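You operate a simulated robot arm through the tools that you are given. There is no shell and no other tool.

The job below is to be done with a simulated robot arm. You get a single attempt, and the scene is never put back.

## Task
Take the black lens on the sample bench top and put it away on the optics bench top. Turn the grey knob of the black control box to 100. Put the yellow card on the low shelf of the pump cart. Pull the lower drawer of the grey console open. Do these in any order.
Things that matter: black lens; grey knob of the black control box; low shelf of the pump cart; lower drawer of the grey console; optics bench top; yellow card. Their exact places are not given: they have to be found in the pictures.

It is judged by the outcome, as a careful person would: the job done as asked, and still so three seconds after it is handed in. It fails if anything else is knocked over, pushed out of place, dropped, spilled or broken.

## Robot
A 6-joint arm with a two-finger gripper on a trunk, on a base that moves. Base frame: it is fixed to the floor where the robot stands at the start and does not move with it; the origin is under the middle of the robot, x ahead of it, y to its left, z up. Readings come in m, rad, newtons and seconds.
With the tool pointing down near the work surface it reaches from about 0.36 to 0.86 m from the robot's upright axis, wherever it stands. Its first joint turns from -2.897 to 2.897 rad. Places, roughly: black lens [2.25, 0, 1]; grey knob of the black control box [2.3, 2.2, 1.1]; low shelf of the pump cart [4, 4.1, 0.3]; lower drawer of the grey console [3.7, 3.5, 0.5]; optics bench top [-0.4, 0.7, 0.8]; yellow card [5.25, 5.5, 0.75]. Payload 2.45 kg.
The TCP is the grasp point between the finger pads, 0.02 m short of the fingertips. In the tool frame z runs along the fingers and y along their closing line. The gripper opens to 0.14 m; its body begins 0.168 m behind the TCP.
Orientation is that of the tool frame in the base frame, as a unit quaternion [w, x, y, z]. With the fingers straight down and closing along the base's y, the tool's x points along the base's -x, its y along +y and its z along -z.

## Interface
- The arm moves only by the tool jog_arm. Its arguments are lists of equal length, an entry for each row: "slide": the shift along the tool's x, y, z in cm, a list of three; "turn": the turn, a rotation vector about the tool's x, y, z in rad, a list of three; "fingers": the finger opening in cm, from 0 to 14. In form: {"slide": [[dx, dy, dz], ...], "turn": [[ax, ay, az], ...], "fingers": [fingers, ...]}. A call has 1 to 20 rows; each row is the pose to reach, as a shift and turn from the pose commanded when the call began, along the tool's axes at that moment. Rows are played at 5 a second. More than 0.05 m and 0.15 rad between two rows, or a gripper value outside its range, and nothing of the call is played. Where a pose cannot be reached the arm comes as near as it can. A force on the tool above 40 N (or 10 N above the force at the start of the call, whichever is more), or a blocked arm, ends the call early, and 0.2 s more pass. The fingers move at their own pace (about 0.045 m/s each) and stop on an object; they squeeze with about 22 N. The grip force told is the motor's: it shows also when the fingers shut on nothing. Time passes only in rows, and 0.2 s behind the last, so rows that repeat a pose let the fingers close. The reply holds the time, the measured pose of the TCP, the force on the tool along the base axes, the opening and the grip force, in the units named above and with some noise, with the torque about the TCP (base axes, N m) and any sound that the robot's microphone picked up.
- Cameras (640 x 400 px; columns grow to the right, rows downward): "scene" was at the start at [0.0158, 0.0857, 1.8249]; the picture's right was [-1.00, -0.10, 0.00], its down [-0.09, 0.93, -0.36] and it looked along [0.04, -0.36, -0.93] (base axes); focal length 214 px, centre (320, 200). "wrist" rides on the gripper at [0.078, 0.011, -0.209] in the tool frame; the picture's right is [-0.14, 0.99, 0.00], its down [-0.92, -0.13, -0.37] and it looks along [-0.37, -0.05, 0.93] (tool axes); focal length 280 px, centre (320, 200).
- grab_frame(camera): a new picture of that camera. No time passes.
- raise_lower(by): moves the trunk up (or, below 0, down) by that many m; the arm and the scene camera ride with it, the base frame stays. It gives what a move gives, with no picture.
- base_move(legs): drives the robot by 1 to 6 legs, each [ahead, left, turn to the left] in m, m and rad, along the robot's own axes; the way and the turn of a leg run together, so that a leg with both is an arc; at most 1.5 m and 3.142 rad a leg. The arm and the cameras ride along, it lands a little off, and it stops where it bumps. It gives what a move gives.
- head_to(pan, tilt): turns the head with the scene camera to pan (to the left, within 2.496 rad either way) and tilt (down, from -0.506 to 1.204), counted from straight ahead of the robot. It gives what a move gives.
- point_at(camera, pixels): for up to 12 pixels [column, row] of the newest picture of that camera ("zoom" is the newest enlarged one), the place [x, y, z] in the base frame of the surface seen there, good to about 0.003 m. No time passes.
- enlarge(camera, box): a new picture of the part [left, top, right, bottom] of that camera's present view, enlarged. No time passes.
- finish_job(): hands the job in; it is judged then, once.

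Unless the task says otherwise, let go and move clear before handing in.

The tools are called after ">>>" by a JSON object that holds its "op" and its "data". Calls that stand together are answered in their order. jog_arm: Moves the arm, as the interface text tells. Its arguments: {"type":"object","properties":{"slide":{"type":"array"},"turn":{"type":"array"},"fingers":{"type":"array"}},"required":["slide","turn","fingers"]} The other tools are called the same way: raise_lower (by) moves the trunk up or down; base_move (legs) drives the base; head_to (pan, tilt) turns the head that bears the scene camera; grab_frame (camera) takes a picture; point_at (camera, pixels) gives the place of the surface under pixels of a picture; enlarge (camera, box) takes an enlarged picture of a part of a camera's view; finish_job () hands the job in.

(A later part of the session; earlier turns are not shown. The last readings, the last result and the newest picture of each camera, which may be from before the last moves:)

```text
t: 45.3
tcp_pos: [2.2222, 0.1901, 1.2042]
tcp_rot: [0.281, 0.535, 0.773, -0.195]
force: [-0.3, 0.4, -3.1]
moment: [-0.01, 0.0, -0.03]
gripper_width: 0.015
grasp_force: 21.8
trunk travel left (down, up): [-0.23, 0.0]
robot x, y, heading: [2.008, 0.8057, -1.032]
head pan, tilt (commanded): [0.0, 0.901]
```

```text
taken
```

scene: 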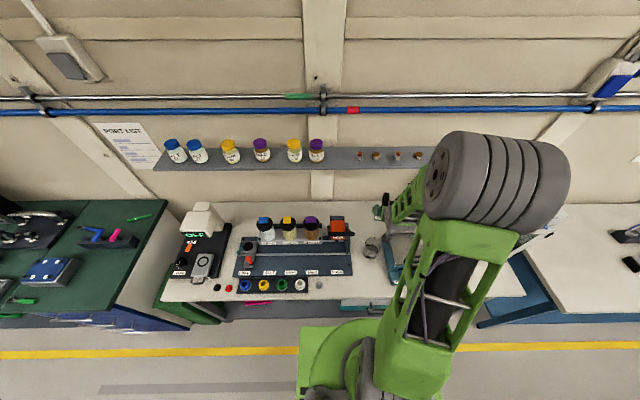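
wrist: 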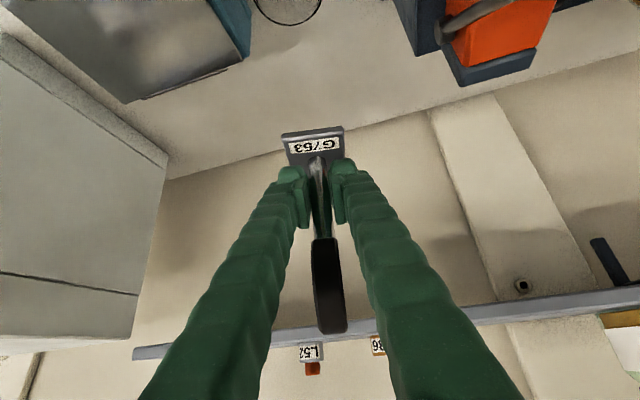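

The lens is securely held and clear. I'll back the base out to the lane centre.

>>> {"op": "base_move", "data": {"legs": [[-0.4, 0, 0]]}}

>>> {"op": "head_to", "data": {"pan": -1.5, "tilt": 0.5}}

>>> {"op": "grab_frame", "data": {"camera": "scene"}}

```text
t: 47.8
tcp_pos: [2.0182, 0.525, 1.2038]
tcp_rot: [0.281, 0.536, 0.772, -0.195]
force: [0.5, 0.3, -2.7]
moment: [0.0, -0.02, 0.0]
gripper_width: 0.0147
grasp_force: 21.7
trunk travel left (down, up): [-0.23, 0.0]
robot x, y, heading: [1.8075, 1.1419, -1.04]
head pan, tilt (commanded): [0.0, 0.901]
```

```text
t: 49.4
tcp_pos: [2.019, 0.5258, 1.2037]
tcp_rot: [0.281, 0.537, 0.771, -0.195]
force: [-0.2, 0.2, -3.4]
moment: [0.03, 0.03, 0.05]
gripper_width: 0.0146
grasp_force: 21.9
trunk travel left (down, up): [-0.23, 0.0]
robot x, y, heading: [1.8046, 1.1409, -1.034]
head pan, tilt (commanded): [-1.499, 0.499]
```

```text
taken
```

scene: 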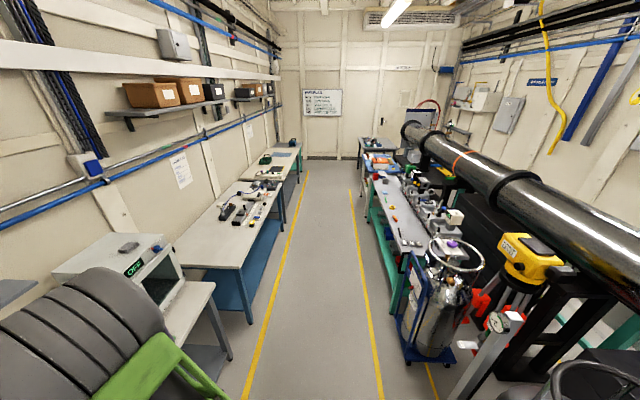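

Looking back along the lane: optics bench is at right (380-420, 180-300) behind the gas trolley. I'll measure its front edge, the trolley, and objects near the free area.

>>> {"op": "point_at", "data": {"camera": "scene", "pixels": [[405, 270], [400, 250], [385, 220], [374, 195], [412, 360], [408, 300], [425, 265], [404, 243], [380, 340], [270, 350], [410, 205], [440, 215]]}}

>>> {"op": "enlarge", "data": {"camera": "scene", "box": [350, 150, 480, 260]}}

```text
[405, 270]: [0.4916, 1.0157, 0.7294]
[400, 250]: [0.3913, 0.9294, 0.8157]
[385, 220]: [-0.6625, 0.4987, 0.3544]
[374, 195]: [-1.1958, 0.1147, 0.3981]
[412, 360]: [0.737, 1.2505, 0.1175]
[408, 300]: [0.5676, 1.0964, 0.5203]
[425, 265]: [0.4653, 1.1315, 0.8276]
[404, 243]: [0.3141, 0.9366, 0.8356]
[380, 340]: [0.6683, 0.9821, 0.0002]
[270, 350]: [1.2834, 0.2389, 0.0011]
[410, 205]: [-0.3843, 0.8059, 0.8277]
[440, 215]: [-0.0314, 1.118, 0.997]
```

```text
3.64 times, centred on (415, 205) of scene
```

zoom: 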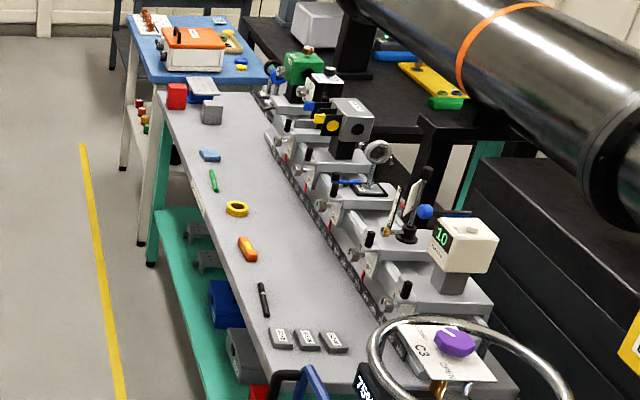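

The optics bench front strip holds small items in a row (blue sponge, green pen, yellow ring, orange box, black pen, blocks) with a rail behind. I'll measure them to pick a free spot.

>>> {"op": "point_at", "data": {"camera": "zoom", "pixels": [[210, 155], [213, 181], [237, 209], [248, 248], [264, 300], [280, 340], [190, 190], [310, 210], [340, 260], [270, 220], [215, 115], [285, 160]]}}

```text
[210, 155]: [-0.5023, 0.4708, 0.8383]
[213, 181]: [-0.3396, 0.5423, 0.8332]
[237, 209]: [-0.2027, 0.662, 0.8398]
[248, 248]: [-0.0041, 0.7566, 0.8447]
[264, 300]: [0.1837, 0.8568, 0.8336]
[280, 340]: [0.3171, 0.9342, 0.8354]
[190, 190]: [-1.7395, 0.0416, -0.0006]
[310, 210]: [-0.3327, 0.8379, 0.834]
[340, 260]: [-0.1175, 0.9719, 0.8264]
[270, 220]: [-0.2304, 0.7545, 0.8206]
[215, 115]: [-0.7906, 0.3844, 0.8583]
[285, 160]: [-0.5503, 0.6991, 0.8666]
```

The spot at lane coords u≈0.29, n≈0.73 (base ≈(-0.14,0.77), top z≈0.82), between the yellow ring and orange box, is free. I'll turn right and drive back along the lane.

>>> {"op": "base_move", "data": {"legs": [[0, 0, -1.55], [1.0, 0, 0], [0.97, 0, 0]]}}

>>> {"op": "head_to", "data": {"pan": -1.2, "tilt": 0.7}}

>>> {"op": "grab_frame", "data": {"camera": "scene"}}

```text
t: 63.0
tcp_pos: [-0.458, -0.1288, 1.2031]
tcp_rot: [0.067, 0.921, 0.185, -0.335]
force: [0.4, 0.3, -2.2]
moment: [-0.01, -0.04, 0.02]
gripper_width: 0.0149
grasp_force: 22.4
trunk travel left (down, up): [-0.23, 0.0]
robot x, y, heading: [0.1504, 0.1062, -2.565]
head pan, tilt (commanded): [-1.499, 0.499]
```

```text
t: 63.8
tcp_pos: [-0.4581, -0.1278, 1.204]
tcp_rot: [0.067, 0.921, 0.185, -0.336]
force: [-0.5, 0.0, -2.2]
moment: [0.01, -0.01, -0.01]
gripper_width: 0.0149
grasp_force: 21.8
trunk travel left (down, up): [-0.23, 0.0]
robot x, y, heading: [0.1466, 0.1068, -2.57]
head pan, tilt (commanded): [-1.201, 0.7]
```

```text
taken
```

scene: 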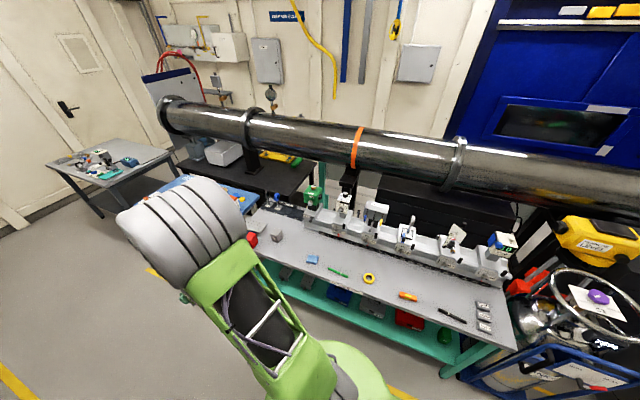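

Robot at u≈0.18, n≈0.01. Now turn right 1.58 rad to face the optics bench.

>>> {"op": "base_move", "data": {"legs": [[0, 0, -1.58]]}}

>>> {"op": "head_to", "data": {"pan": 0, "tilt": 0.9}}

>>> {"op": "grab_frame", "data": {"camera": "scene"}}

>>> {"op": "grab_frame", "data": {"camera": "wrist"}}

```text
t: 67.9
tcp_pos: [-0.1058, 0.7074, 1.203]
tcp_rot: [-0.186, 0.79, -0.509, -0.288]
force: [0.3, -0.4, -3.7]
moment: [-0.01, 0.01, -0.05]
gripper_width: 0.0148
grasp_force: 21.5
trunk travel left (down, up): [-0.23, 0.0]
robot x, y, heading: [0.1486, 0.1037, 2.179]
head pan, tilt (commanded): [-1.201, 0.7]
```

```text
t: 69.3
tcp_pos: [-0.1054, 0.7067, 1.2043]
tcp_rot: [-0.184, 0.791, -0.508, -0.288]
force: [-0.1, 0.0, -2.2]
moment: [-0.02, -0.03, -0.04]
gripper_width: 0.0147
grasp_force: 22.3
trunk travel left (down, up): [-0.23, 0.0]
robot x, y, heading: [0.1471, 0.1073, 2.181]
head pan, tilt (commanded): [0.0, 0.901]
```

```text
taken
```

scene: 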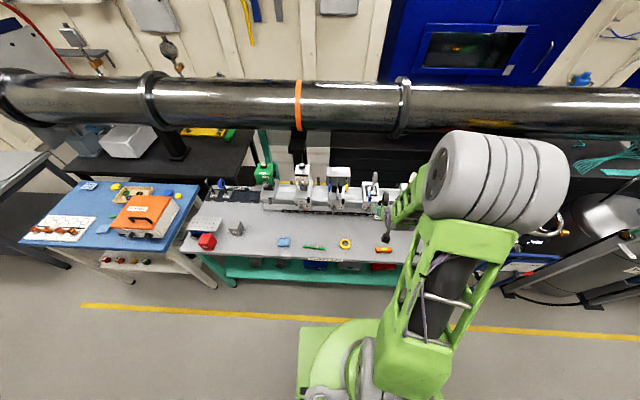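

```text
taken
```

wrist: 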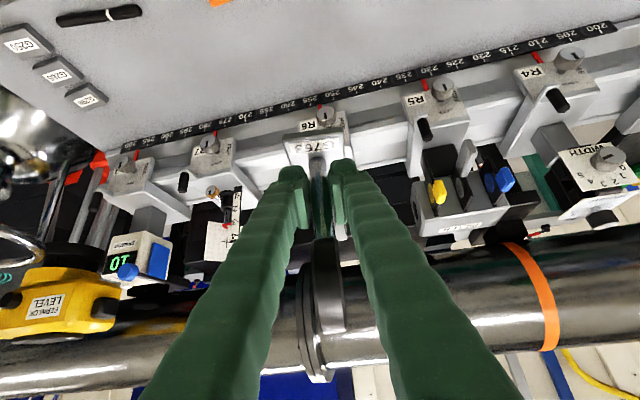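

Lens hovers at u≈0.29, n≈0.655. I'll enlarge the scene around the spot to confirm it's free before descending.

>>> {"op": "enlarge", "data": {"camera": "scene", "box": [300, 170, 420, 270]}}

>>> {"op": "point_at", "data": {"camera": "scene", "pixels": [[345, 243], [382, 249], [365, 236], [365, 243], [365, 228], [375, 228], [350, 232], [314, 247]]}}

```text
4.00 times, centred on (360, 220) of scene
```

zoom: 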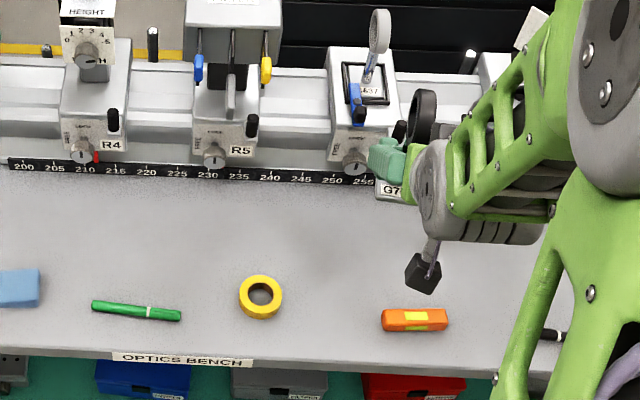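

```text
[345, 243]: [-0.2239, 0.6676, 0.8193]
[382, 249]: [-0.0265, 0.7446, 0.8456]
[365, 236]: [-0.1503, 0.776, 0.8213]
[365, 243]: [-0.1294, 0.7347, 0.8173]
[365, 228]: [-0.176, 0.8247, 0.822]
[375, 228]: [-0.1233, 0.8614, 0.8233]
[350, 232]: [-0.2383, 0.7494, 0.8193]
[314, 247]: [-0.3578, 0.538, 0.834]
```

The spot at scene (367,236) is clear (table z≈0.821). Descending to ~4 cm above it.

>>> {"op": "jog_arm", "data": {"slide": [[1.89, 0.09, 3.94], [3.77, 0.19, 7.88], [5.66, 0.28, 11.82], [7.54, 0.38, 15.76], [9.43, 0.47, 19.7], [11.31, 0.57, 23.64], [13.2, 0.66, 27.58]], "turn": [[0, 0, 0], [0, 0, 0], [0, 0, 0], [0, 0, 0], [0, 0, 0], [0, 0, 0], [0, 0, 0]], "fingers": [0, 0, 0, 0, 0, 0, 0]}}

>>> {"op": "grab_frame", "data": {"camera": "wrist"}}

>>> {"op": "enlarge", "data": {"camera": "scene", "box": [300, 170, 420, 270]}}

```text
t: 70.9
tcp_pos: [-0.1433, 0.7752, 0.9055]
tcp_rot: [-0.184, 0.791, -0.508, -0.287]
force: [0.2, 0.3, -2.8]
moment: [-0.04, -0.02, 0.02]
gripper_width: 0.015
grasp_force: 21.7
trunk travel left (down, up): [-0.23, 0.0]
robot x, y, heading: [0.15, 0.1076, 2.182]
head pan, tilt (commanded): [0.0, 0.901]
```

```text
taken
```

wrist: 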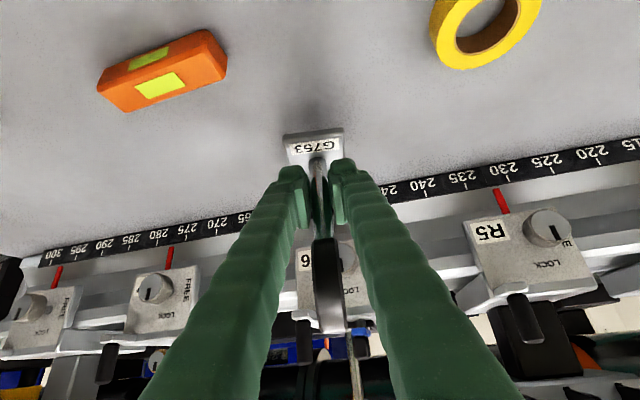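

```text
4.00 times, centred on (360, 220) of scene
```

zoom: 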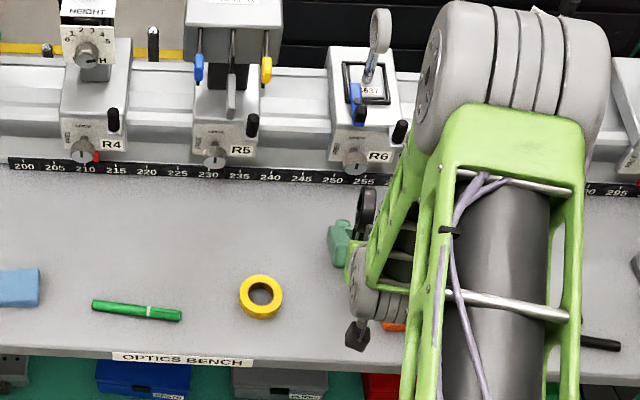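

Aligned and upright over the free spot. Lowering 3.3 cm vertically.

>>> {"op": "jog_arm", "data": {"slide": [[0.64, 0, 0.77], [1.29, 0, 1.53], [1.93, 0, 2.3], [2.12, 0, 2.53]], "turn": [[0, 0, 0], [0, 0, 0], [0, 0, 0], [0, 0, 0]], "fingers": [0, 0, 0, 0]}}

>>> {"op": "grab_frame", "data": {"camera": "wrist"}}

```text
t: 71.9
tcp_pos: [-0.1435, 0.7733, 0.8741]
tcp_rot: [-0.185, 0.791, -0.508, -0.288]
force: [-0.5, -0.4, -3.1]
moment: [-0.06, 0.0, -0.04]
gripper_width: 0.0147
grasp_force: 22.2
trunk travel left (down, up): [-0.23, 0.0]
robot x, y, heading: [0.1502, 0.1045, 2.178]
head pan, tilt (commanded): [0.0, 0.901]
```

```text
taken
```

wrist: 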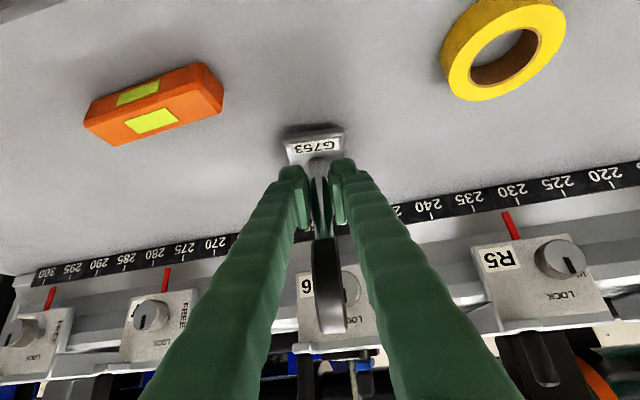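

I'll measure the base-to-table gap from this view.

>>> {"op": "point_at", "data": {"camera": "wrist", "pixels": [[293, 140], [338, 140], [338, 152], [300, 118], [360, 140], [270, 150], [330, 110], [296, 152]]}}

```text
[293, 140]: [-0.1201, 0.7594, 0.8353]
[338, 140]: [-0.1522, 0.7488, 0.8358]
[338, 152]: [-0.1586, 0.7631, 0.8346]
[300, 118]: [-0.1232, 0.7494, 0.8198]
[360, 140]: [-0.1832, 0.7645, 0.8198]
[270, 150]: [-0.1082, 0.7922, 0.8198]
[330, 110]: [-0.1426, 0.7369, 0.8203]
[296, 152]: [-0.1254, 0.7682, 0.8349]
```

Base top z≈0.835 over table 0.820, so roughly 6 mm gap. Lowering 5 mm, then feel for contact.

>>> {"op": "jog_arm", "data": {"slide": [[0.13, 0, 0.15], [0.26, 0, 0.31], [0.32, 0, 0.38], [0.32, 0, 0.38]], "turn": [[0, 0, 0], [0, 0, 0], [0, 0, 0], [0, 0, 0]], "fingers": [0, 0, 0, 0]}}

```text
t: 72.9
tcp_pos: [-0.1438, 0.7731, 0.8689]
tcp_rot: [-0.185, 0.79, -0.508, -0.288]
force: [0.5, -0.1, -2.2]
moment: [-0.02, 0.02, -0.01]
gripper_width: 0.0146
grasp_force: 22.2
trunk travel left (down, up): [-0.23, 0.0]
robot x, y, heading: [0.1503, 0.1108, 2.182]
head pan, tilt (commanded): [0.0, 0.901]
```

>>> {"op": "jog_arm", "data": {"slide": [[0.07, 0, 0.08], [0.13, 0, 0.15], [0.13, 0, 0.15]], "turn": [[0, 0, 0], [0, 0, 0], [0, 0, 0]], "fingers": [0, 0, 0]}}

>>> {"op": "enlarge", "data": {"camera": "wrist", "box": [260, 90, 380, 190]}}

```text
t: 73.7
tcp_pos: [-0.1429, 0.7721, 0.8673]
tcp_rot: [-0.185, 0.791, -0.508, -0.288]
force: [0.5, -0.5, 2.9]
moment: [-0.06, -0.03, -0.01]
gripper_width: 0.0149
grasp_force: 21.6
trunk travel left (down, up): [-0.23, 0.0]
robot x, y, heading: [0.1469, 0.107, 2.176]
head pan, tilt (commanded): [0.0, 0.901]
```

```text
4.00 times, centred on (320, 140) of wrist
```

zoom: 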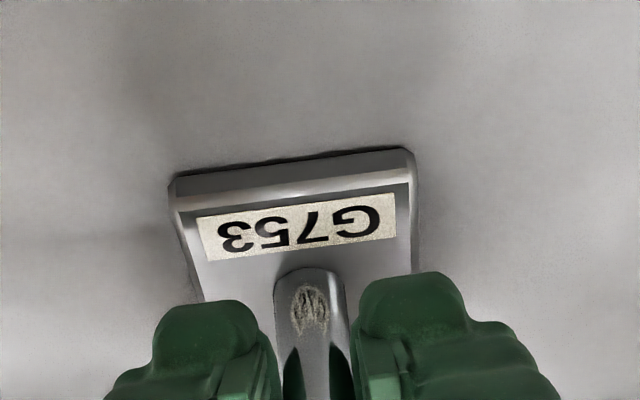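

Force on the tool reversed to +2.9 N in z: the base rests on the table. Opening the fingers to 5 cm.

>>> {"op": "jog_arm", "data": {"slide": [[0, 0, 0], [0, 0, 0], [0, 0, 0], [0, 0, 0]], "turn": [[0, 0, 0], [0, 0, 0], [0, 0, 0], [0, 0, 0]], "fingers": [2.5, 4, 5, 5]}}

>>> {"op": "grab_frame", "data": {"camera": "wrist"}}

```text
t: 74.7
tcp_pos: [-0.1434, 0.7739, 0.8663]
tcp_rot: [-0.184, 0.791, -0.508, -0.288]
force: [-0.3, 0.5, 0.4]
moment: [0.0, 0.01, -0.02]
gripper_width: 0.0499
grasp_force: 0.1
trunk travel left (down, up): [-0.23, 0.0]
robot x, y, heading: [0.1506, 0.11, 2.181]
head pan, tilt (commanded): [0.0, 0.901]
```

```text
taken
```

wrist: 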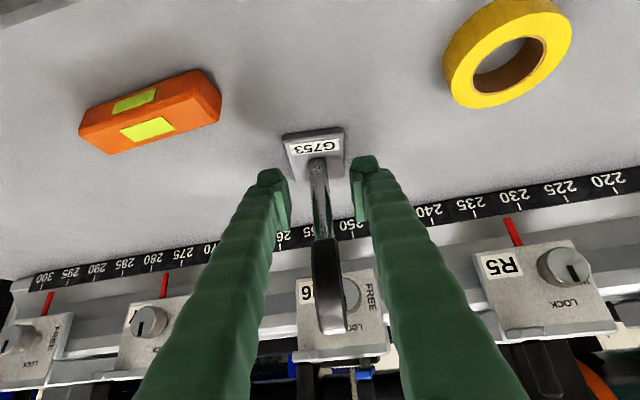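

The lens stands by itself upright. Retreating along the tool axis.

>>> {"op": "jog_arm", "data": {"slide": [[0, 0, -2], [0, 0, -5], [0, 0, -9.5], [0, 0, -14], [0, 0, -18.5], [0, 0, -23], [0, 0, -27.5], [0, 0, -32], [0, 0, -35]], "turn": [[0, 0, 0], [0, 0, 0], [0, 0, 0], [0, 0, 0], [0, 0, 0], [0, 0, 0], [0, 0, 0], [0, 0, 0], [0, 0, 0]], "fingers": [5, 5, 5, 5, 5, 5, 5, 5, 5]}}

>>> {"op": "grab_frame", "data": {"camera": "wrist"}}

>>> {"op": "grab_frame", "data": {"camera": "scene"}}

```text
t: 76.7
tcp_pos: [-0.0767, 0.6377, 1.1196]
tcp_rot: [-0.184, 0.79, -0.509, -0.287]
force: [0.2, 0.4, 0.0]
moment: [-0.02, -0.01, -0.03]
gripper_width: 0.0498
grasp_force: 0.1
out of reach, approached as far as the arm can: row 7, 8, 9
trunk travel left (down, up): [-0.23, 0.0]
robot x, y, heading: [0.1521, 0.1093, 2.181]
head pan, tilt (commanded): [0.0, 0.901]
```

```text
taken
```

wrist: 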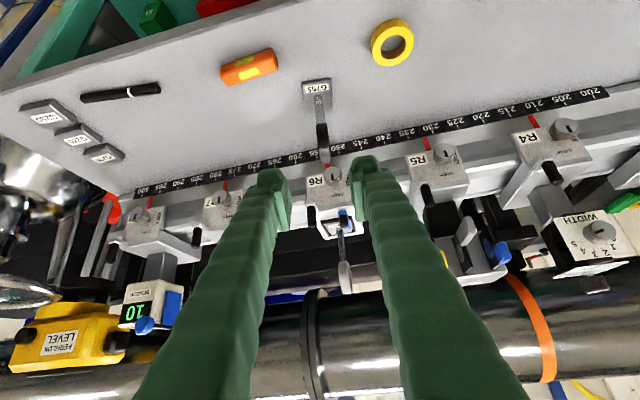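

```text
taken
```

scene: 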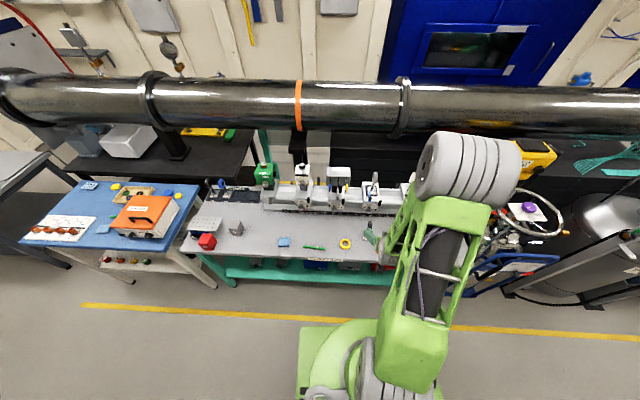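

The lens stands upright on the optics bench at wrist (318,95). I'll raise and bring the tool back to vertical.

>>> {"op": "jog_arm", "data": {"slide": [[-1.6, 0, -1.9], [-3.2, 0, -3.8], [-3.2, 0, -3.8], [-3.2, 0, -3.8], [-3.2, 0, -3.8], [-3.2, 0, -3.8], [-3.2, 0, -3.8]], "turn": [[0, 0, 0], [0, 0.1, 0], [0, 0.22, 0], [0, 0.34, 0], [0, 0.46, 0], [0, 0.58, 0], [0, 0.7, 0]], "fingers": [5, 5, 5, 5, 5, 5, 5]}}

>>> {"op": "grab_frame", "data": {"camera": "scene"}}

```text
t: 78.3
tcp_pos: [-0.0761, 0.6406, 1.1702]
tcp_rot: [0.001, 0.841, -0.541, 0.002]
force: [0.3, 1.3, -0.5]
moment: [-0.05, 0.0, -0.03]
gripper_width: 0.0501
grasp_force: 0.0
trunk travel left (down, up): [-0.23, 0.0]
robot x, y, heading: [0.148, 0.1092, 2.182]
head pan, tilt (commanded): [0.0, 0.901]
```

```text
taken
```

scene: 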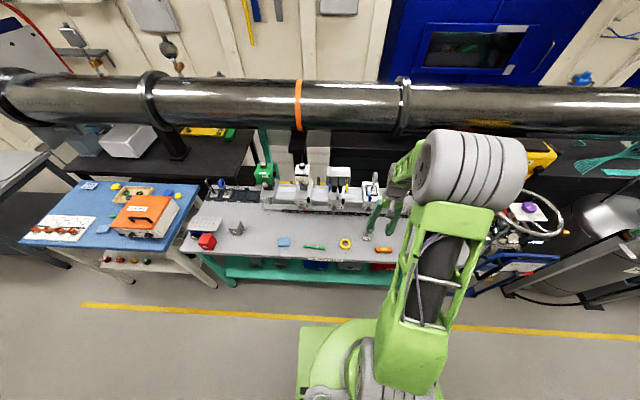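

Retracting the TCP by 12 cm, then I'll turn to the lane and drive forward toward the control box area.

>>> {"op": "jog_arm", "data": {"slide": [[4, 0, 0], [8, 0, 0], [12, 0, 0]], "turn": [[0, 0, 0], [0, 0, 0], [0, 0, 0]], "fingers": [5, 5, 5]}}

>>> {"op": "base_move", "data": {"legs": [[0, 0, -1.62], [1.0, 0, 0], [0.8, -0.05, 0]]}}

>>> {"op": "head_to", "data": {"pan": 0.8, "tilt": 0.6}}

>>> {"op": "grab_frame", "data": {"camera": "scene"}}

```text
t: 79.1
tcp_pos: [-0.0224, 0.5295, 1.1684]
tcp_rot: [0.001, 0.841, -0.541, 0.0]
force: [-0.3, 0.2, 0.4]
moment: [0.03, 0.05, 0.03]
gripper_width: 0.05
grasp_force: 0.1
trunk travel left (down, up): [-0.23, 0.0]
robot x, y, heading: [0.1487, 0.1085, 2.18]
head pan, tilt (commanded): [0.0, 0.901]
```

```text
t: 92.2
tcp_pos: [2.1734, 1.1032, 1.1694]
tcp_rot: [-0.001, -0.173, 0.985, 0.0]
force: [0.0, -0.2, 0.4]
moment: [0.02, 0.01, 0.05]
gripper_width: 0.05
grasp_force: 0.1
trunk travel left (down, up): [-0.23, 0.0]
robot x, y, heading: [1.7409, 0.965, 0.528]
head pan, tilt (commanded): [0.0, 0.901]
```

```text
t: 93.3
tcp_pos: [2.1725, 1.102, 1.1681]
tcp_rot: [-0.001, -0.173, 0.985, 0.0]
force: [0.3, -0.2, 0.3]
moment: [-0.02, 0.02, -0.01]
gripper_width: 0.05
grasp_force: 0.0
trunk travel left (down, up): [-0.23, 0.0]
robot x, y, heading: [1.7403, 0.9666, 0.527]
head pan, tilt (commanded): [0.799, 0.6]
```

```text
taken
```

scene: 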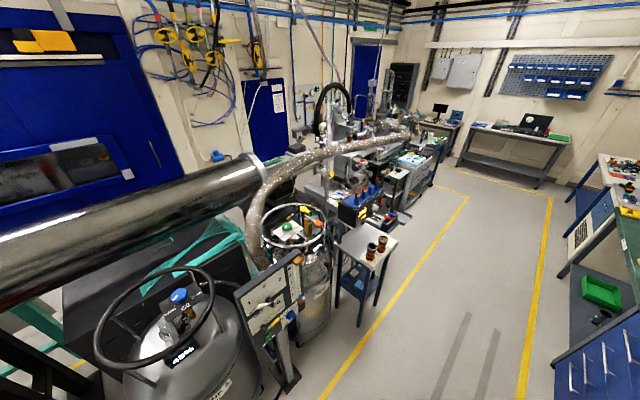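

I see a gas panel (265,300), small cart with orange jars (365,245), and a black box with orange display at (365,210). I'll zoom in.

>>> {"op": "enlarge", "data": {"camera": "scene", "box": [230, 220, 350, 350]}}

>>> {"op": "enlarge", "data": {"camera": "scene", "box": [310, 120, 450, 230]}}

>>> {"op": "point_at", "data": {"camera": "scene", "pixels": [[265, 300], [285, 340], [365, 210], [365, 245], [375, 245], [345, 195], [400, 180], [290, 230], [390, 215], [440, 130]]}}

```text
3.08 times, centred on (290, 285) of scene
```

zoom: 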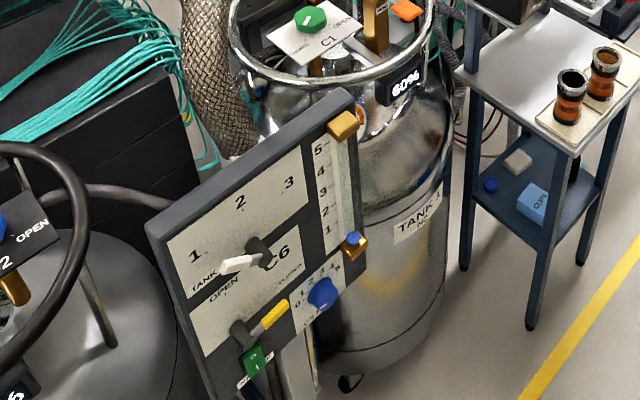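

```text
3.64 times, centred on (380, 175) of scene
```

zoom: 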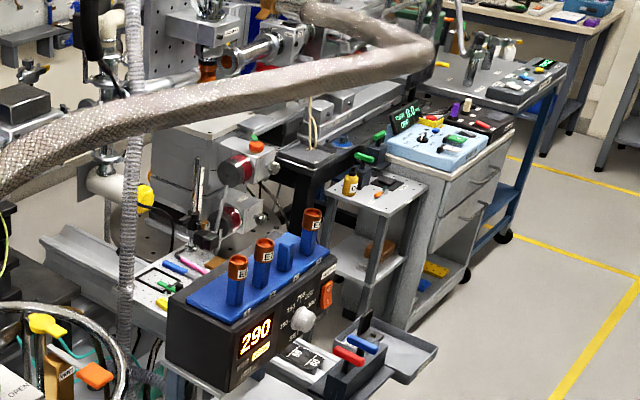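

```text
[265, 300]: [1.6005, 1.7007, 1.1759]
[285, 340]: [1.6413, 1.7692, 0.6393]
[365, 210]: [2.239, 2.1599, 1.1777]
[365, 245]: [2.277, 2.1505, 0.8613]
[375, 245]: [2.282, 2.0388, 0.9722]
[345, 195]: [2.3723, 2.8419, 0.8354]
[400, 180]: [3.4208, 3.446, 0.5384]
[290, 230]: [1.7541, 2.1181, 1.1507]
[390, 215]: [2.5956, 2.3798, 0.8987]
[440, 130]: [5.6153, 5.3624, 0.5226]
```

The black control box shows "290" with a grey knob on its face and tubes on top, at about (2.24,2.16,1.1). I'll drive forward ~0.9 m and look at its face.

>>> {"op": "base_move", "data": {"legs": [[0.9, -0.05, 0.03]]}}

>>> {"op": "head_to", "data": {"pan": 1.4, "tilt": 0.7}}

>>> {"op": "grab_frame", "data": {"camera": "scene"}}

```text
t: 98.0
tcp_pos: [2.9506, 1.5621, 1.1675]
tcp_rot: [0.0, -0.203, 0.979, 0.0]
force: [0.1, 0.3, 0.3]
moment: [-0.03, 0.05, 0.03]
gripper_width: 0.0502
grasp_force: 0.1
trunk travel left (down, up): [-0.23, 0.0]
robot x, y, heading: [2.5228, 1.3963, 0.582]
head pan, tilt (commanded): [0.799, 0.6]
```

```text
t: 99.0
tcp_pos: [2.95, 1.5621, 1.167]
tcp_rot: [-0.001, -0.202, 0.979, 0.001]
force: [0.4, 0.1, 0.6]
moment: [0.01, 0.05, 0.01]
gripper_width: 0.0501
grasp_force: 0.1
trunk travel left (down, up): [-0.23, 0.0]
robot x, y, heading: [2.5224, 1.3981, 0.591]
head pan, tilt (commanded): [1.4, 0.7]
```

```text
taken
```

scene: 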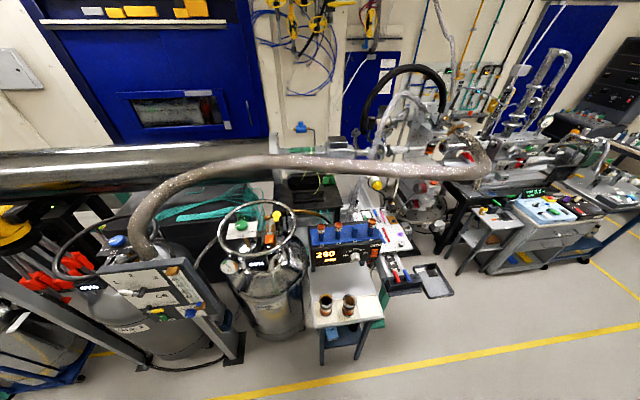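

>>> {"op": "enlarge", "data": {"camera": "scene", "box": [300, 215, 390, 285]}}

>>> {"op": "enlarge", "data": {"camera": "scene", "box": [290, 200, 460, 370]}}

>>> {"op": "enlarge", "data": {"camera": "scene", "box": [440, 150, 640, 290]}}

```text
5.71 times, centred on (345, 250) of scene
```

zoom: 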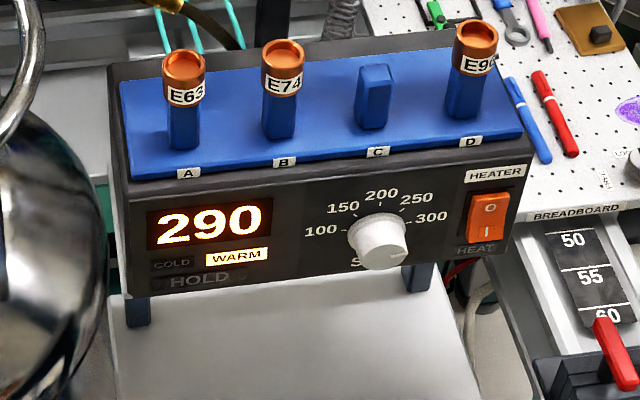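

```text
2.35 times, centred on (375, 285) of scene
```

zoom: 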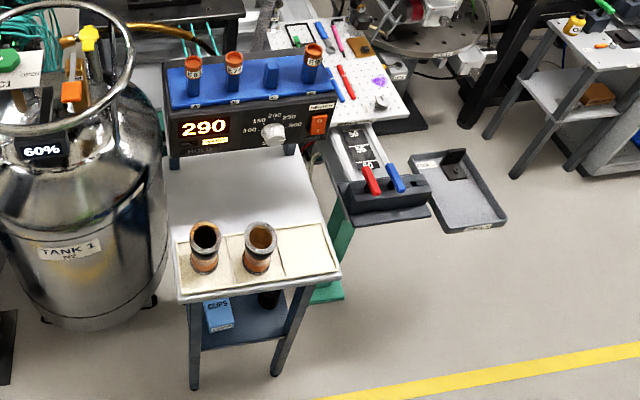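

```text
2.86 times, centred on (540, 220) of scene
```

zoom: 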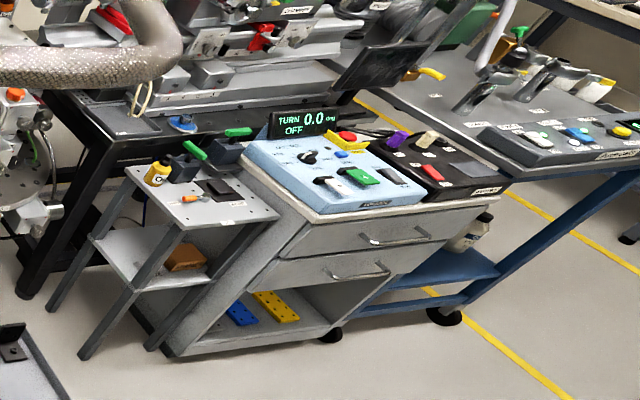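

The control box face is clear now: scale 100 (left) to 300 (right) around the grey knob at (354,257). I'll zoom on the knob to read its pointer and measure the panel.

>>> {"op": "enlarge", "data": {"camera": "scene", "box": [338, 240, 368, 265]}}

>>> {"op": "point_at", "data": {"camera": "zoom", "pixels": [[340, 240], [345, 200], [345, 320], [270, 250], [420, 250], [150, 130], [150, 300], [540, 130], [500, 330], [340, 100], [100, 200], [560, 250]]}}

```text
16.00 times, centred on (353, 252) of scene
```

zoom: 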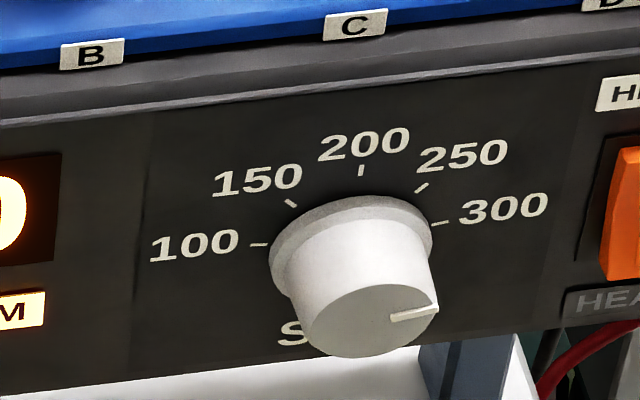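

```text
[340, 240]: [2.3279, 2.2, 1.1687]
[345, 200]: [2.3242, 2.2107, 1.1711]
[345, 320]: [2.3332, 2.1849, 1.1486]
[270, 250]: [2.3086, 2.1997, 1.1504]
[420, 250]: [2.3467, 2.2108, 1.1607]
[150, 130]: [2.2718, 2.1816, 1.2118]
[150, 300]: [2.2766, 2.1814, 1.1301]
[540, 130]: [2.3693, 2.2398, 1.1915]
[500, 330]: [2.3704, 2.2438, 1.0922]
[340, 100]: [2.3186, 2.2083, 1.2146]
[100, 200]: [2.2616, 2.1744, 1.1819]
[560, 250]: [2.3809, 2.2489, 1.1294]
```

The knob's pointer line points right, near 300. I'll measure tick marks and knob geometry in this zoom.

>>> {"op": "point_at", "data": {"camera": "zoom", "pixels": [[258, 244], [290, 203], [360, 170], [421, 188], [441, 223], [365, 320], [392, 318], [435, 308], [300, 320], [365, 350], [275, 245], [430, 240]]}}

```text
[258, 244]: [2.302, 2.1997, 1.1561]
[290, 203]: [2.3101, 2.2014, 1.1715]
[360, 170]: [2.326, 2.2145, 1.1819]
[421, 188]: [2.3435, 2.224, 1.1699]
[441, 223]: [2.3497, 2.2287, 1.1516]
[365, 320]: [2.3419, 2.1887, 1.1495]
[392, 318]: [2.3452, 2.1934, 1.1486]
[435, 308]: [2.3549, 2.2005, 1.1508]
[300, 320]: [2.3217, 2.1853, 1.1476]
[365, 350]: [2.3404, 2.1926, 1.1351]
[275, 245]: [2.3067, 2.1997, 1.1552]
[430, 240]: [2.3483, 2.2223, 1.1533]
```

Scale geometry: centre at u≈3.147, z≈1.152, 45° per 50 units; pointer currently at ≈290 (matching the display), so it needs ≈171° counter-clockwise. I'll position the base facing the box.

>>> {"op": "base_move", "data": {"legs": [[0.27, 0, 0], [0, 0, 1.54]]}}

>>> {"op": "head_to", "data": {"pan": 0, "tilt": 0.8}}

>>> {"op": "grab_frame", "data": {"camera": "scene"}}

>>> {"op": "grab_frame", "data": {"camera": "wrist"}}

```text
t: 104.6
tcp_pos: [2.6104, 1.9813, 1.1686]
tcp_rot: [0.001, 0.814, -0.581, 0.0]
force: [0.7, 1.0, -0.1]
moment: [0.02, -0.01, 0.04]
gripper_width: 0.05
grasp_force: 0.0
trunk travel left (down, up): [-0.23, 0.0]
robot x, y, heading: [2.7408, 1.5461, 2.084]
head pan, tilt (commanded): [1.4, 0.7]
```

```text
t: 106.1
tcp_pos: [2.6107, 1.9809, 1.168]
tcp_rot: [0.0, 0.815, -0.579, 0.001]
force: [0.4, -0.1, 0.4]
moment: [-0.01, -0.03, 0.05]
gripper_width: 0.0499
grasp_force: 0.0
trunk travel left (down, up): [-0.23, 0.0]
robot x, y, heading: [2.7429, 1.5456, 2.085]
head pan, tilt (commanded): [0.0, 0.799]
```

```text
taken
```

scene: 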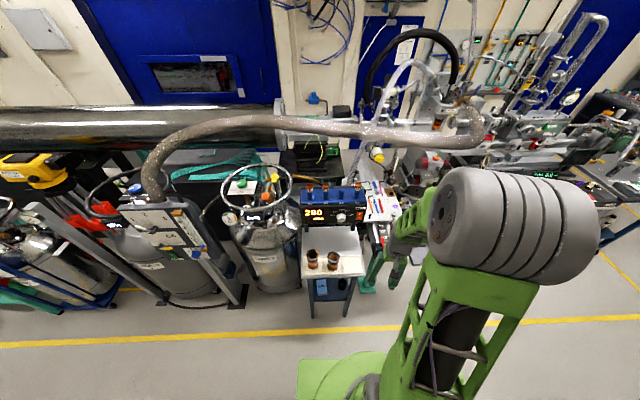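

```text
taken
```

wrist: 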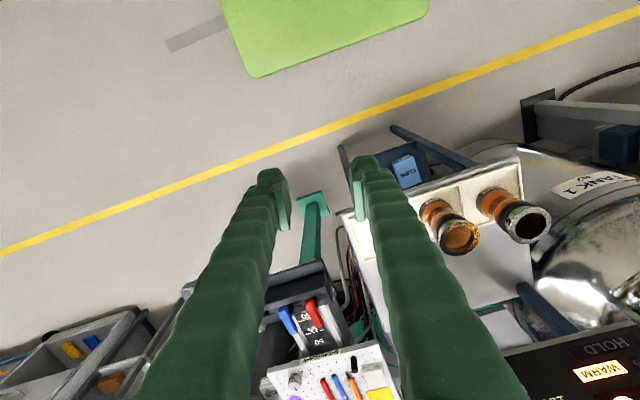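

Robot sits at u≈3.145, n≈-0.147. I'll move the still-vertical tool in front of the knob (n≈0.50) with yaw correction, then tilt it to horizontal.

>>> {"op": "jog_arm", "data": {"slide": [[-3.0, 2.7, 0], [-6.0, 5.4, 0], [-9.0, 8.1, 0], [-12.0, 10.8, 0], [-15.0, 13.5, 0], [-17.6, 16.0, 0]], "turn": [[0, 0, -0.04], [0, 0, -0.08], [0, 0, -0.12], [0, 0, -0.16], [0, 0, -0.2], [0, 0, -0.224]], "fingers": [5, 5, 5, 6, 7, 7]}}

>>> {"op": "grab_frame", "data": {"camera": "scene"}}

>>> {"op": "grab_frame", "data": {"camera": "wrist"}}

```text
t: 107.5
tcp_pos: [2.3985, 2.0956, 1.1694]
tcp_rot: [0.001, 0.875, -0.485, 0.001]
force: [0.2, -0.4, 0.3]
moment: [-0.04, -0.03, 0.01]
gripper_width: 0.0701
grasp_force: 0.0
trunk travel left (down, up): [-0.23, 0.0]
robot x, y, heading: [2.7443, 1.5441, 2.084]
head pan, tilt (commanded): [0.0, 0.799]
```

```text
taken
```

scene: 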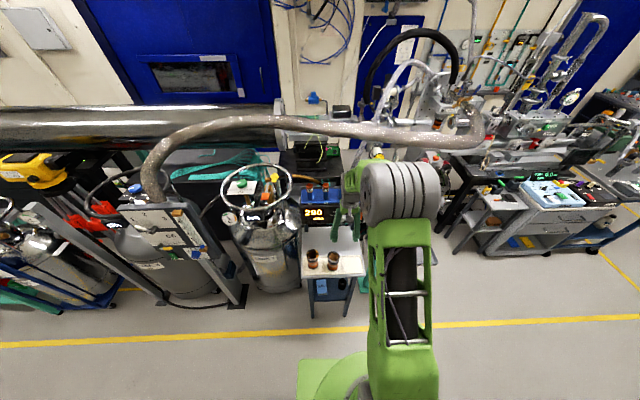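

```text
taken
```

wrist: 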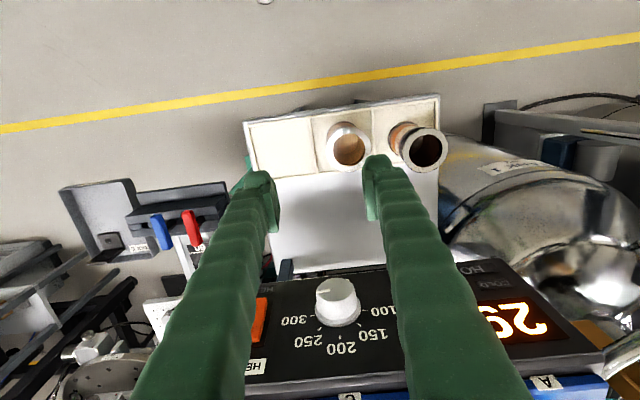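

I'm in front of the knob (wrist (337,298)). Before tilting, I'll check where the overhead hose is relative to the arm's elbow.

>>> {"op": "point_at", "data": {"camera": "scene", "pixels": [[380, 133], [330, 125], [440, 137], [400, 175], [375, 175], [430, 190], [350, 220], [330, 190], [310, 190], [345, 190]]}}

>>> {"op": "enlarge", "data": {"camera": "scene", "box": [290, 120, 460, 280]}}

```text
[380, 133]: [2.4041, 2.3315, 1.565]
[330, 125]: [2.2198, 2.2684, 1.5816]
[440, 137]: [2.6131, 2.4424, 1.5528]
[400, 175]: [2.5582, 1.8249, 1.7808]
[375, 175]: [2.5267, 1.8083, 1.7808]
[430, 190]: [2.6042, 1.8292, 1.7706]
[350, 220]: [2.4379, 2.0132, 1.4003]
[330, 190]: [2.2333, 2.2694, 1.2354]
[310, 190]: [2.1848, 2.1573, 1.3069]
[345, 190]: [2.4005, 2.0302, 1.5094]
```

```text
2.50 times, centred on (375, 200) of scene
```

zoom: 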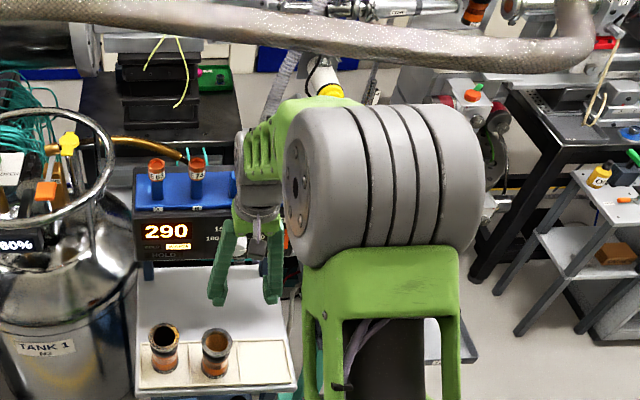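

The hose is at n≈0.70, z≈1.56; tilting moves the wrist away from it. Tilting the tool to horizontal now.

>>> {"op": "jog_arm", "data": {"slide": [[0, 0, 0], [0, 0, 0], [0, 0, 0], [0, 0, 0], [0, 0, 0], [0, 0, 0]], "turn": [[0, -0.14, 0], [0, -0.28, 0], [0, -0.42, 0], [0, -0.56, 0], [0, -0.7, 0], [0, -0.84, 0]], "fingers": [7, 7, 7, 7, 7, 7]}}

>>> {"op": "grab_frame", "data": {"camera": "scene"}}

```text
t: 108.9
tcp_pos: [2.4016, 2.0948, 1.1674]
tcp_rot: [-0.198, 0.798, -0.443, -0.356]
force: [-0.9, 0.8, -0.9]
moment: [-0.01, 0.04, -0.01]
gripper_width: 0.0702
grasp_force: 0.1
trunk travel left (down, up): [-0.23, 0.0]
robot x, y, heading: [2.7412, 1.5444, 2.083]
head pan, tilt (commanded): [0.0, 0.799]
```

```text
taken
```

scene: 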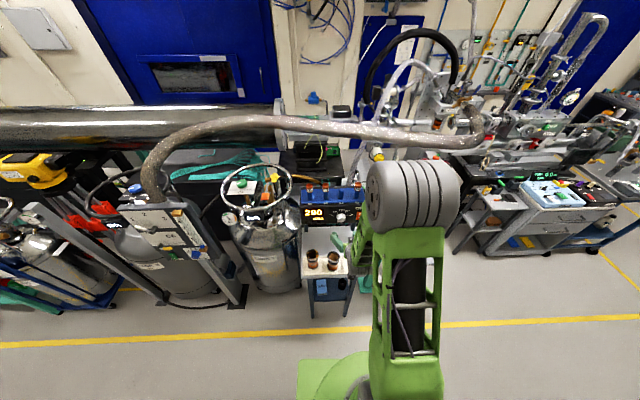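

Halfway tilted with no trouble; continuing to horizontal.

>>> {"op": "jog_arm", "data": {"slide": [[0, 0, 0], [0, 0, 0], [0, 0, 0], [0, 0, 0], [0, 0, 0]], "turn": [[0, -0.146, 0], [0, -0.292, 0], [0, -0.438, 0], [0, -0.584, 0], [0, -0.7308, 0]], "fingers": [7, 7, 7, 7, 7]}}

>>> {"op": "grab_frame", "data": {"camera": "scene"}}

>>> {"op": "grab_frame", "data": {"camera": "wrist"}}

```text
t: 110.1
tcp_pos: [2.3951, 2.1042, 1.1702]
tcp_rot: [-0.341, 0.621, -0.345, -0.616]
force: [0.9, -0.1, 0.4]
moment: [0.03, 0.01, -0.01]
gripper_width: 0.0701
grasp_force: 0.1
out of reach, approached as far as the arm can: row 5
trunk travel left (down, up): [-0.23, 0.0]
robot x, y, heading: [2.7425, 1.5483, 2.081]
head pan, tilt (commanded): [0.0, 0.799]
```

```text
taken
```

scene: 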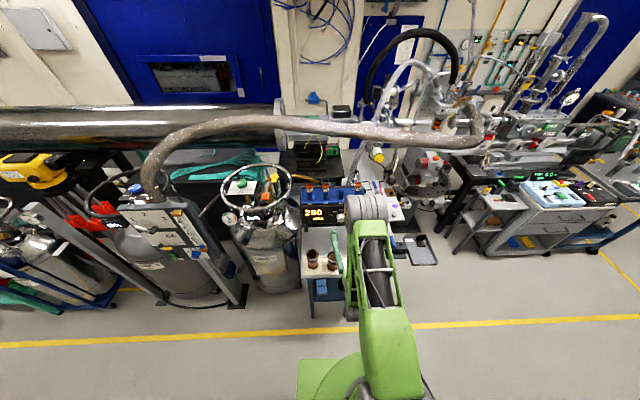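

```text
taken
```

wrist: 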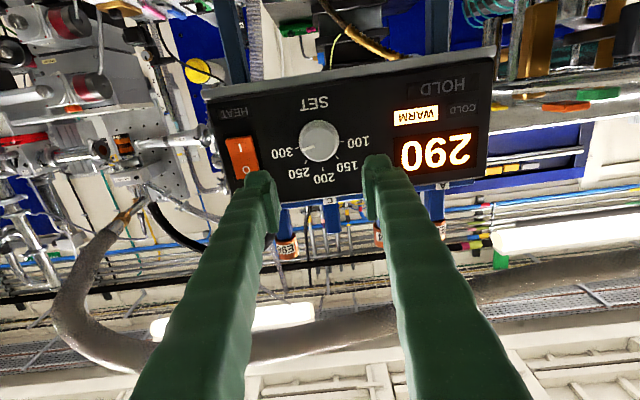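

The tool is nearly horizontal and the wrist view shows the knob upside-down at (320,140). The elbow drum moved to scene (365,207); I'll check where it is.

>>> {"op": "point_at", "data": {"camera": "scene", "pixels": [[365, 205], [352, 210], [380, 210], [340, 250], [385, 260], [372, 230], [350, 270], [390, 330], [355, 300], [420, 245]]}}

>>> {"op": "enlarge", "data": {"camera": "scene", "box": [290, 170, 450, 330]}}

```text
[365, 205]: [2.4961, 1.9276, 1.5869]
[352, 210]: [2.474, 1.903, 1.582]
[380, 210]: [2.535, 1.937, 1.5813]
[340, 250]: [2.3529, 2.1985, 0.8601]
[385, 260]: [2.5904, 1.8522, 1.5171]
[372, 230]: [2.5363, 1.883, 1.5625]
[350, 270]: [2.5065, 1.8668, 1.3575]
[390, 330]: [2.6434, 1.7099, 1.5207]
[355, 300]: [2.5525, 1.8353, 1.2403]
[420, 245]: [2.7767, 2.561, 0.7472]
```

```text
2.50 times, centred on (370, 250) of scene
```

zoom: 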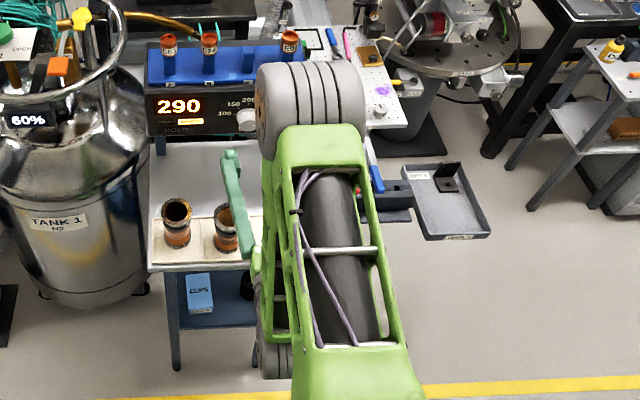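

The elbow is at n≈0.31, clear of hose and tubes. I'll refine the knob location using the closer wrist view.

>>> {"op": "enlarge", "data": {"camera": "wrist", "box": [265, 95, 385, 195]}}

```text
4.00 times, centred on (325, 145) of wrist
```

zoom: 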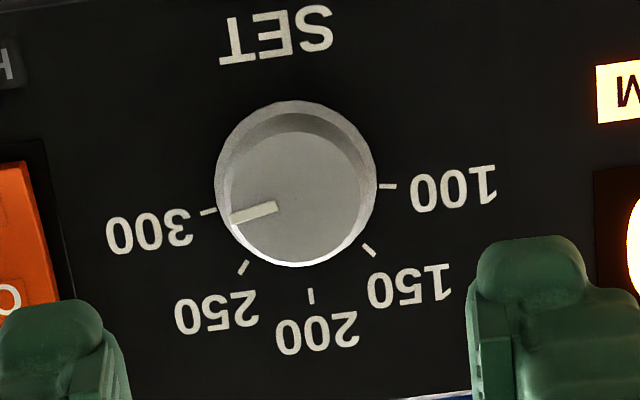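

>>> {"op": "point_at", "data": {"camera": "zoom", "pixels": [[388, 186], [369, 250], [311, 296], [243, 267], [208, 212], [300, 200], [300, 135], [300, 255], [240, 195], [360, 195], [235, 218], [275, 206]]}}

```text
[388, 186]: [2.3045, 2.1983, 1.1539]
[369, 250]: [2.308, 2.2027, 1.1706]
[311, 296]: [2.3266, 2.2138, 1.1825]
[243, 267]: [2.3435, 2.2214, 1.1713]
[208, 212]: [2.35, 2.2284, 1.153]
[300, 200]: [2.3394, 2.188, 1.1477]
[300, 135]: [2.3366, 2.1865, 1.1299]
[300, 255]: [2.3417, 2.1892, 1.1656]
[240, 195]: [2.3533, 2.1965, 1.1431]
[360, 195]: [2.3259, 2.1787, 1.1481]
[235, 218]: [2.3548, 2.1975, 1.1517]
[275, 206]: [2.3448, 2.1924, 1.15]
```

Refined knob centre u≈3.1465, z≈1.151; my tool is aligned in u. I'll pre-roll the tool by +1.49 rad (so one grip can sweep −2.98 rad) and lower 1.9 cm.

>>> {"op": "jog_arm", "data": {"slide": [[0.5, 0, 0], [1.0, 0, 0], [1.5, 0, 0], [1.9, 0, 0], [1.9, 0, 0], [1.9, 0, 0], [1.9, 0, 0], [1.9, 0, 0], [1.9, 0, 0], [1.9, 0, 0]], "turn": [[0, 0, 0.149], [0, 0, 0.298], [0, 0, 0.447], [0, 0, 0.596], [0, 0, 0.745], [0, 0, 0.894], [0, 0, 1.043], [0, 0, 1.192], [0, 0, 1.341], [0, 0, 1.49]], "fingers": [7, 7, 7, 7, 7, 7, 7, 7, 7, 7]}}

>>> {"op": "grab_frame", "data": {"camera": "scene"}}

>>> {"op": "grab_frame", "data": {"camera": "wrist"}}

```text
t: 112.3
tcp_pos: [2.3933, 2.1099, 1.1525]
tcp_rot: [-0.167, -0.222, 0.674, 0.685]
force: [-0.5, -0.3, -0.2]
moment: [0.01, 0.03, -0.01]
gripper_width: 0.0696
grasp_force: 0.0
out of reach, approached as far as the arm can: row 2, 3, 4, 5, 6, 7, 8, 9, 10
trunk travel left (down, up): [-0.23, 0.0]
robot x, y, heading: [2.7441, 1.5421, 2.087]
head pan, tilt (commanded): [0.0, 0.799]
```

```text
taken
```

scene: 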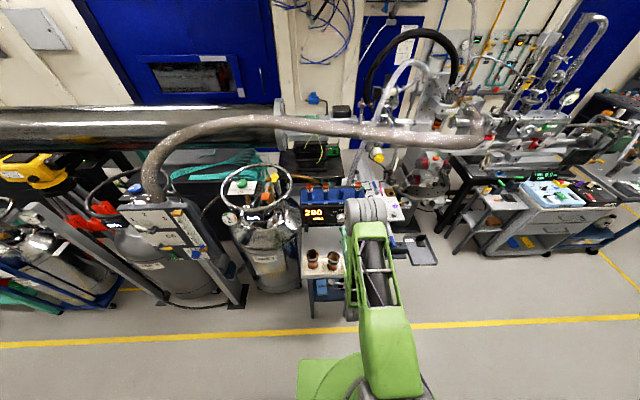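

```text
taken
```

wrist: 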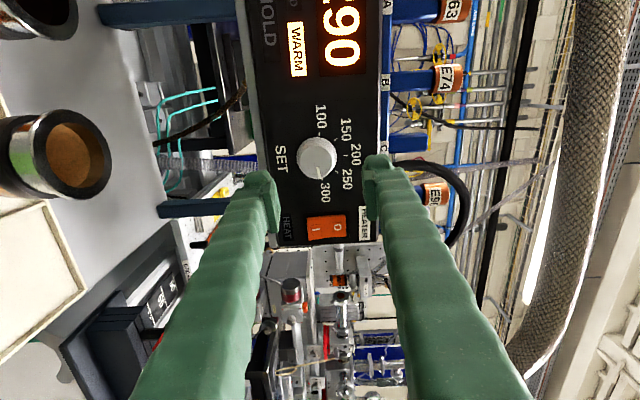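

The pre-roll was achieved (tool y now up) and the knob is at wrist (317,157). I'll advance 6 cm along the tool and recheck alignment and elbow.

>>> {"op": "jog_arm", "data": {"slide": [[0, 0, 2], [0, 0, 4], [0, 0, 6]], "turn": [[0, 0, 0], [0, 0, 0], [0, 0, 0]], "fingers": [7, 7, 7]}}

>>> {"op": "grab_frame", "data": {"camera": "wrist"}}

>>> {"op": "enlarge", "data": {"camera": "scene", "box": [290, 130, 450, 330]}}

```text
t: 113.1
tcp_pos: [2.3617, 2.1587, 1.1529]
tcp_rot: [-0.167, -0.221, 0.673, 0.685]
force: [0.4, 0.7, -0.2]
moment: [-0.01, -0.01, -0.02]
gripper_width: 0.07
grasp_force: 0.0
trunk travel left (down, up): [-0.23, 0.0]
robot x, y, heading: [2.7435, 1.5446, 2.086]
head pan, tilt (commanded): [0.0, 0.799]
```

```text
taken
```

wrist: 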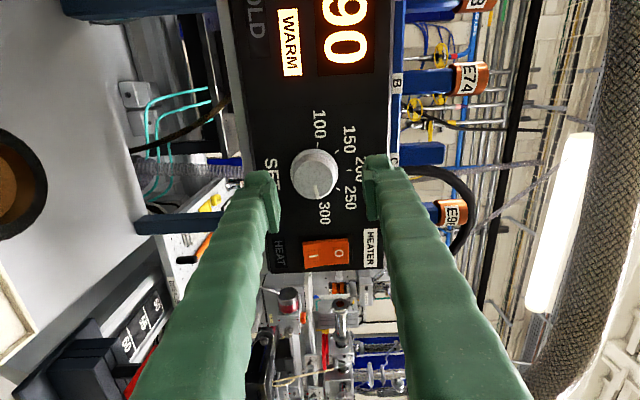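

```text
2.00 times, centred on (370, 230) of scene
```

zoom: 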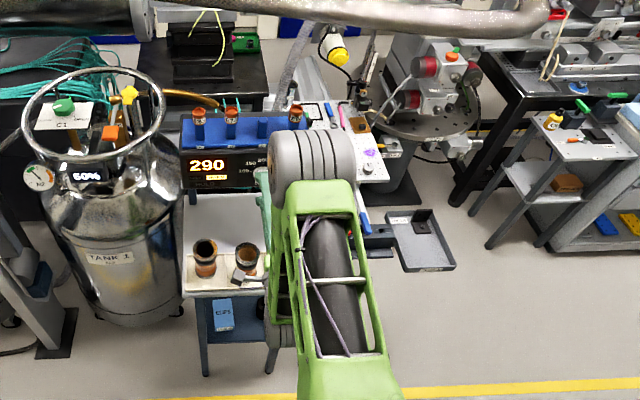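

I'm 3.8 cm from the grip position. Checking the knob face centre once more from this view for fine alignment.

>>> {"op": "enlarge", "data": {"camera": "wrist", "box": [270, 120, 370, 220]}}

```text
4.00 times, centred on (320, 170) of wrist
```

zoom: 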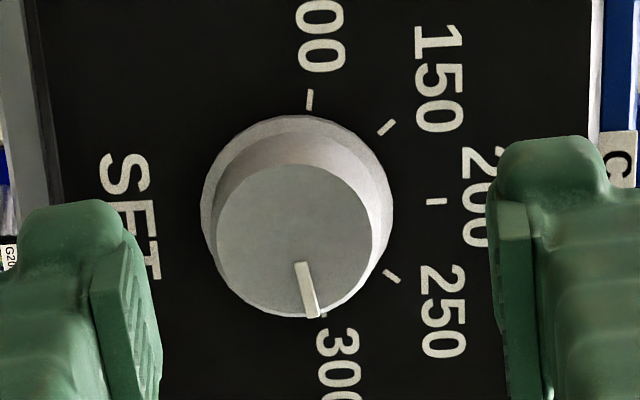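

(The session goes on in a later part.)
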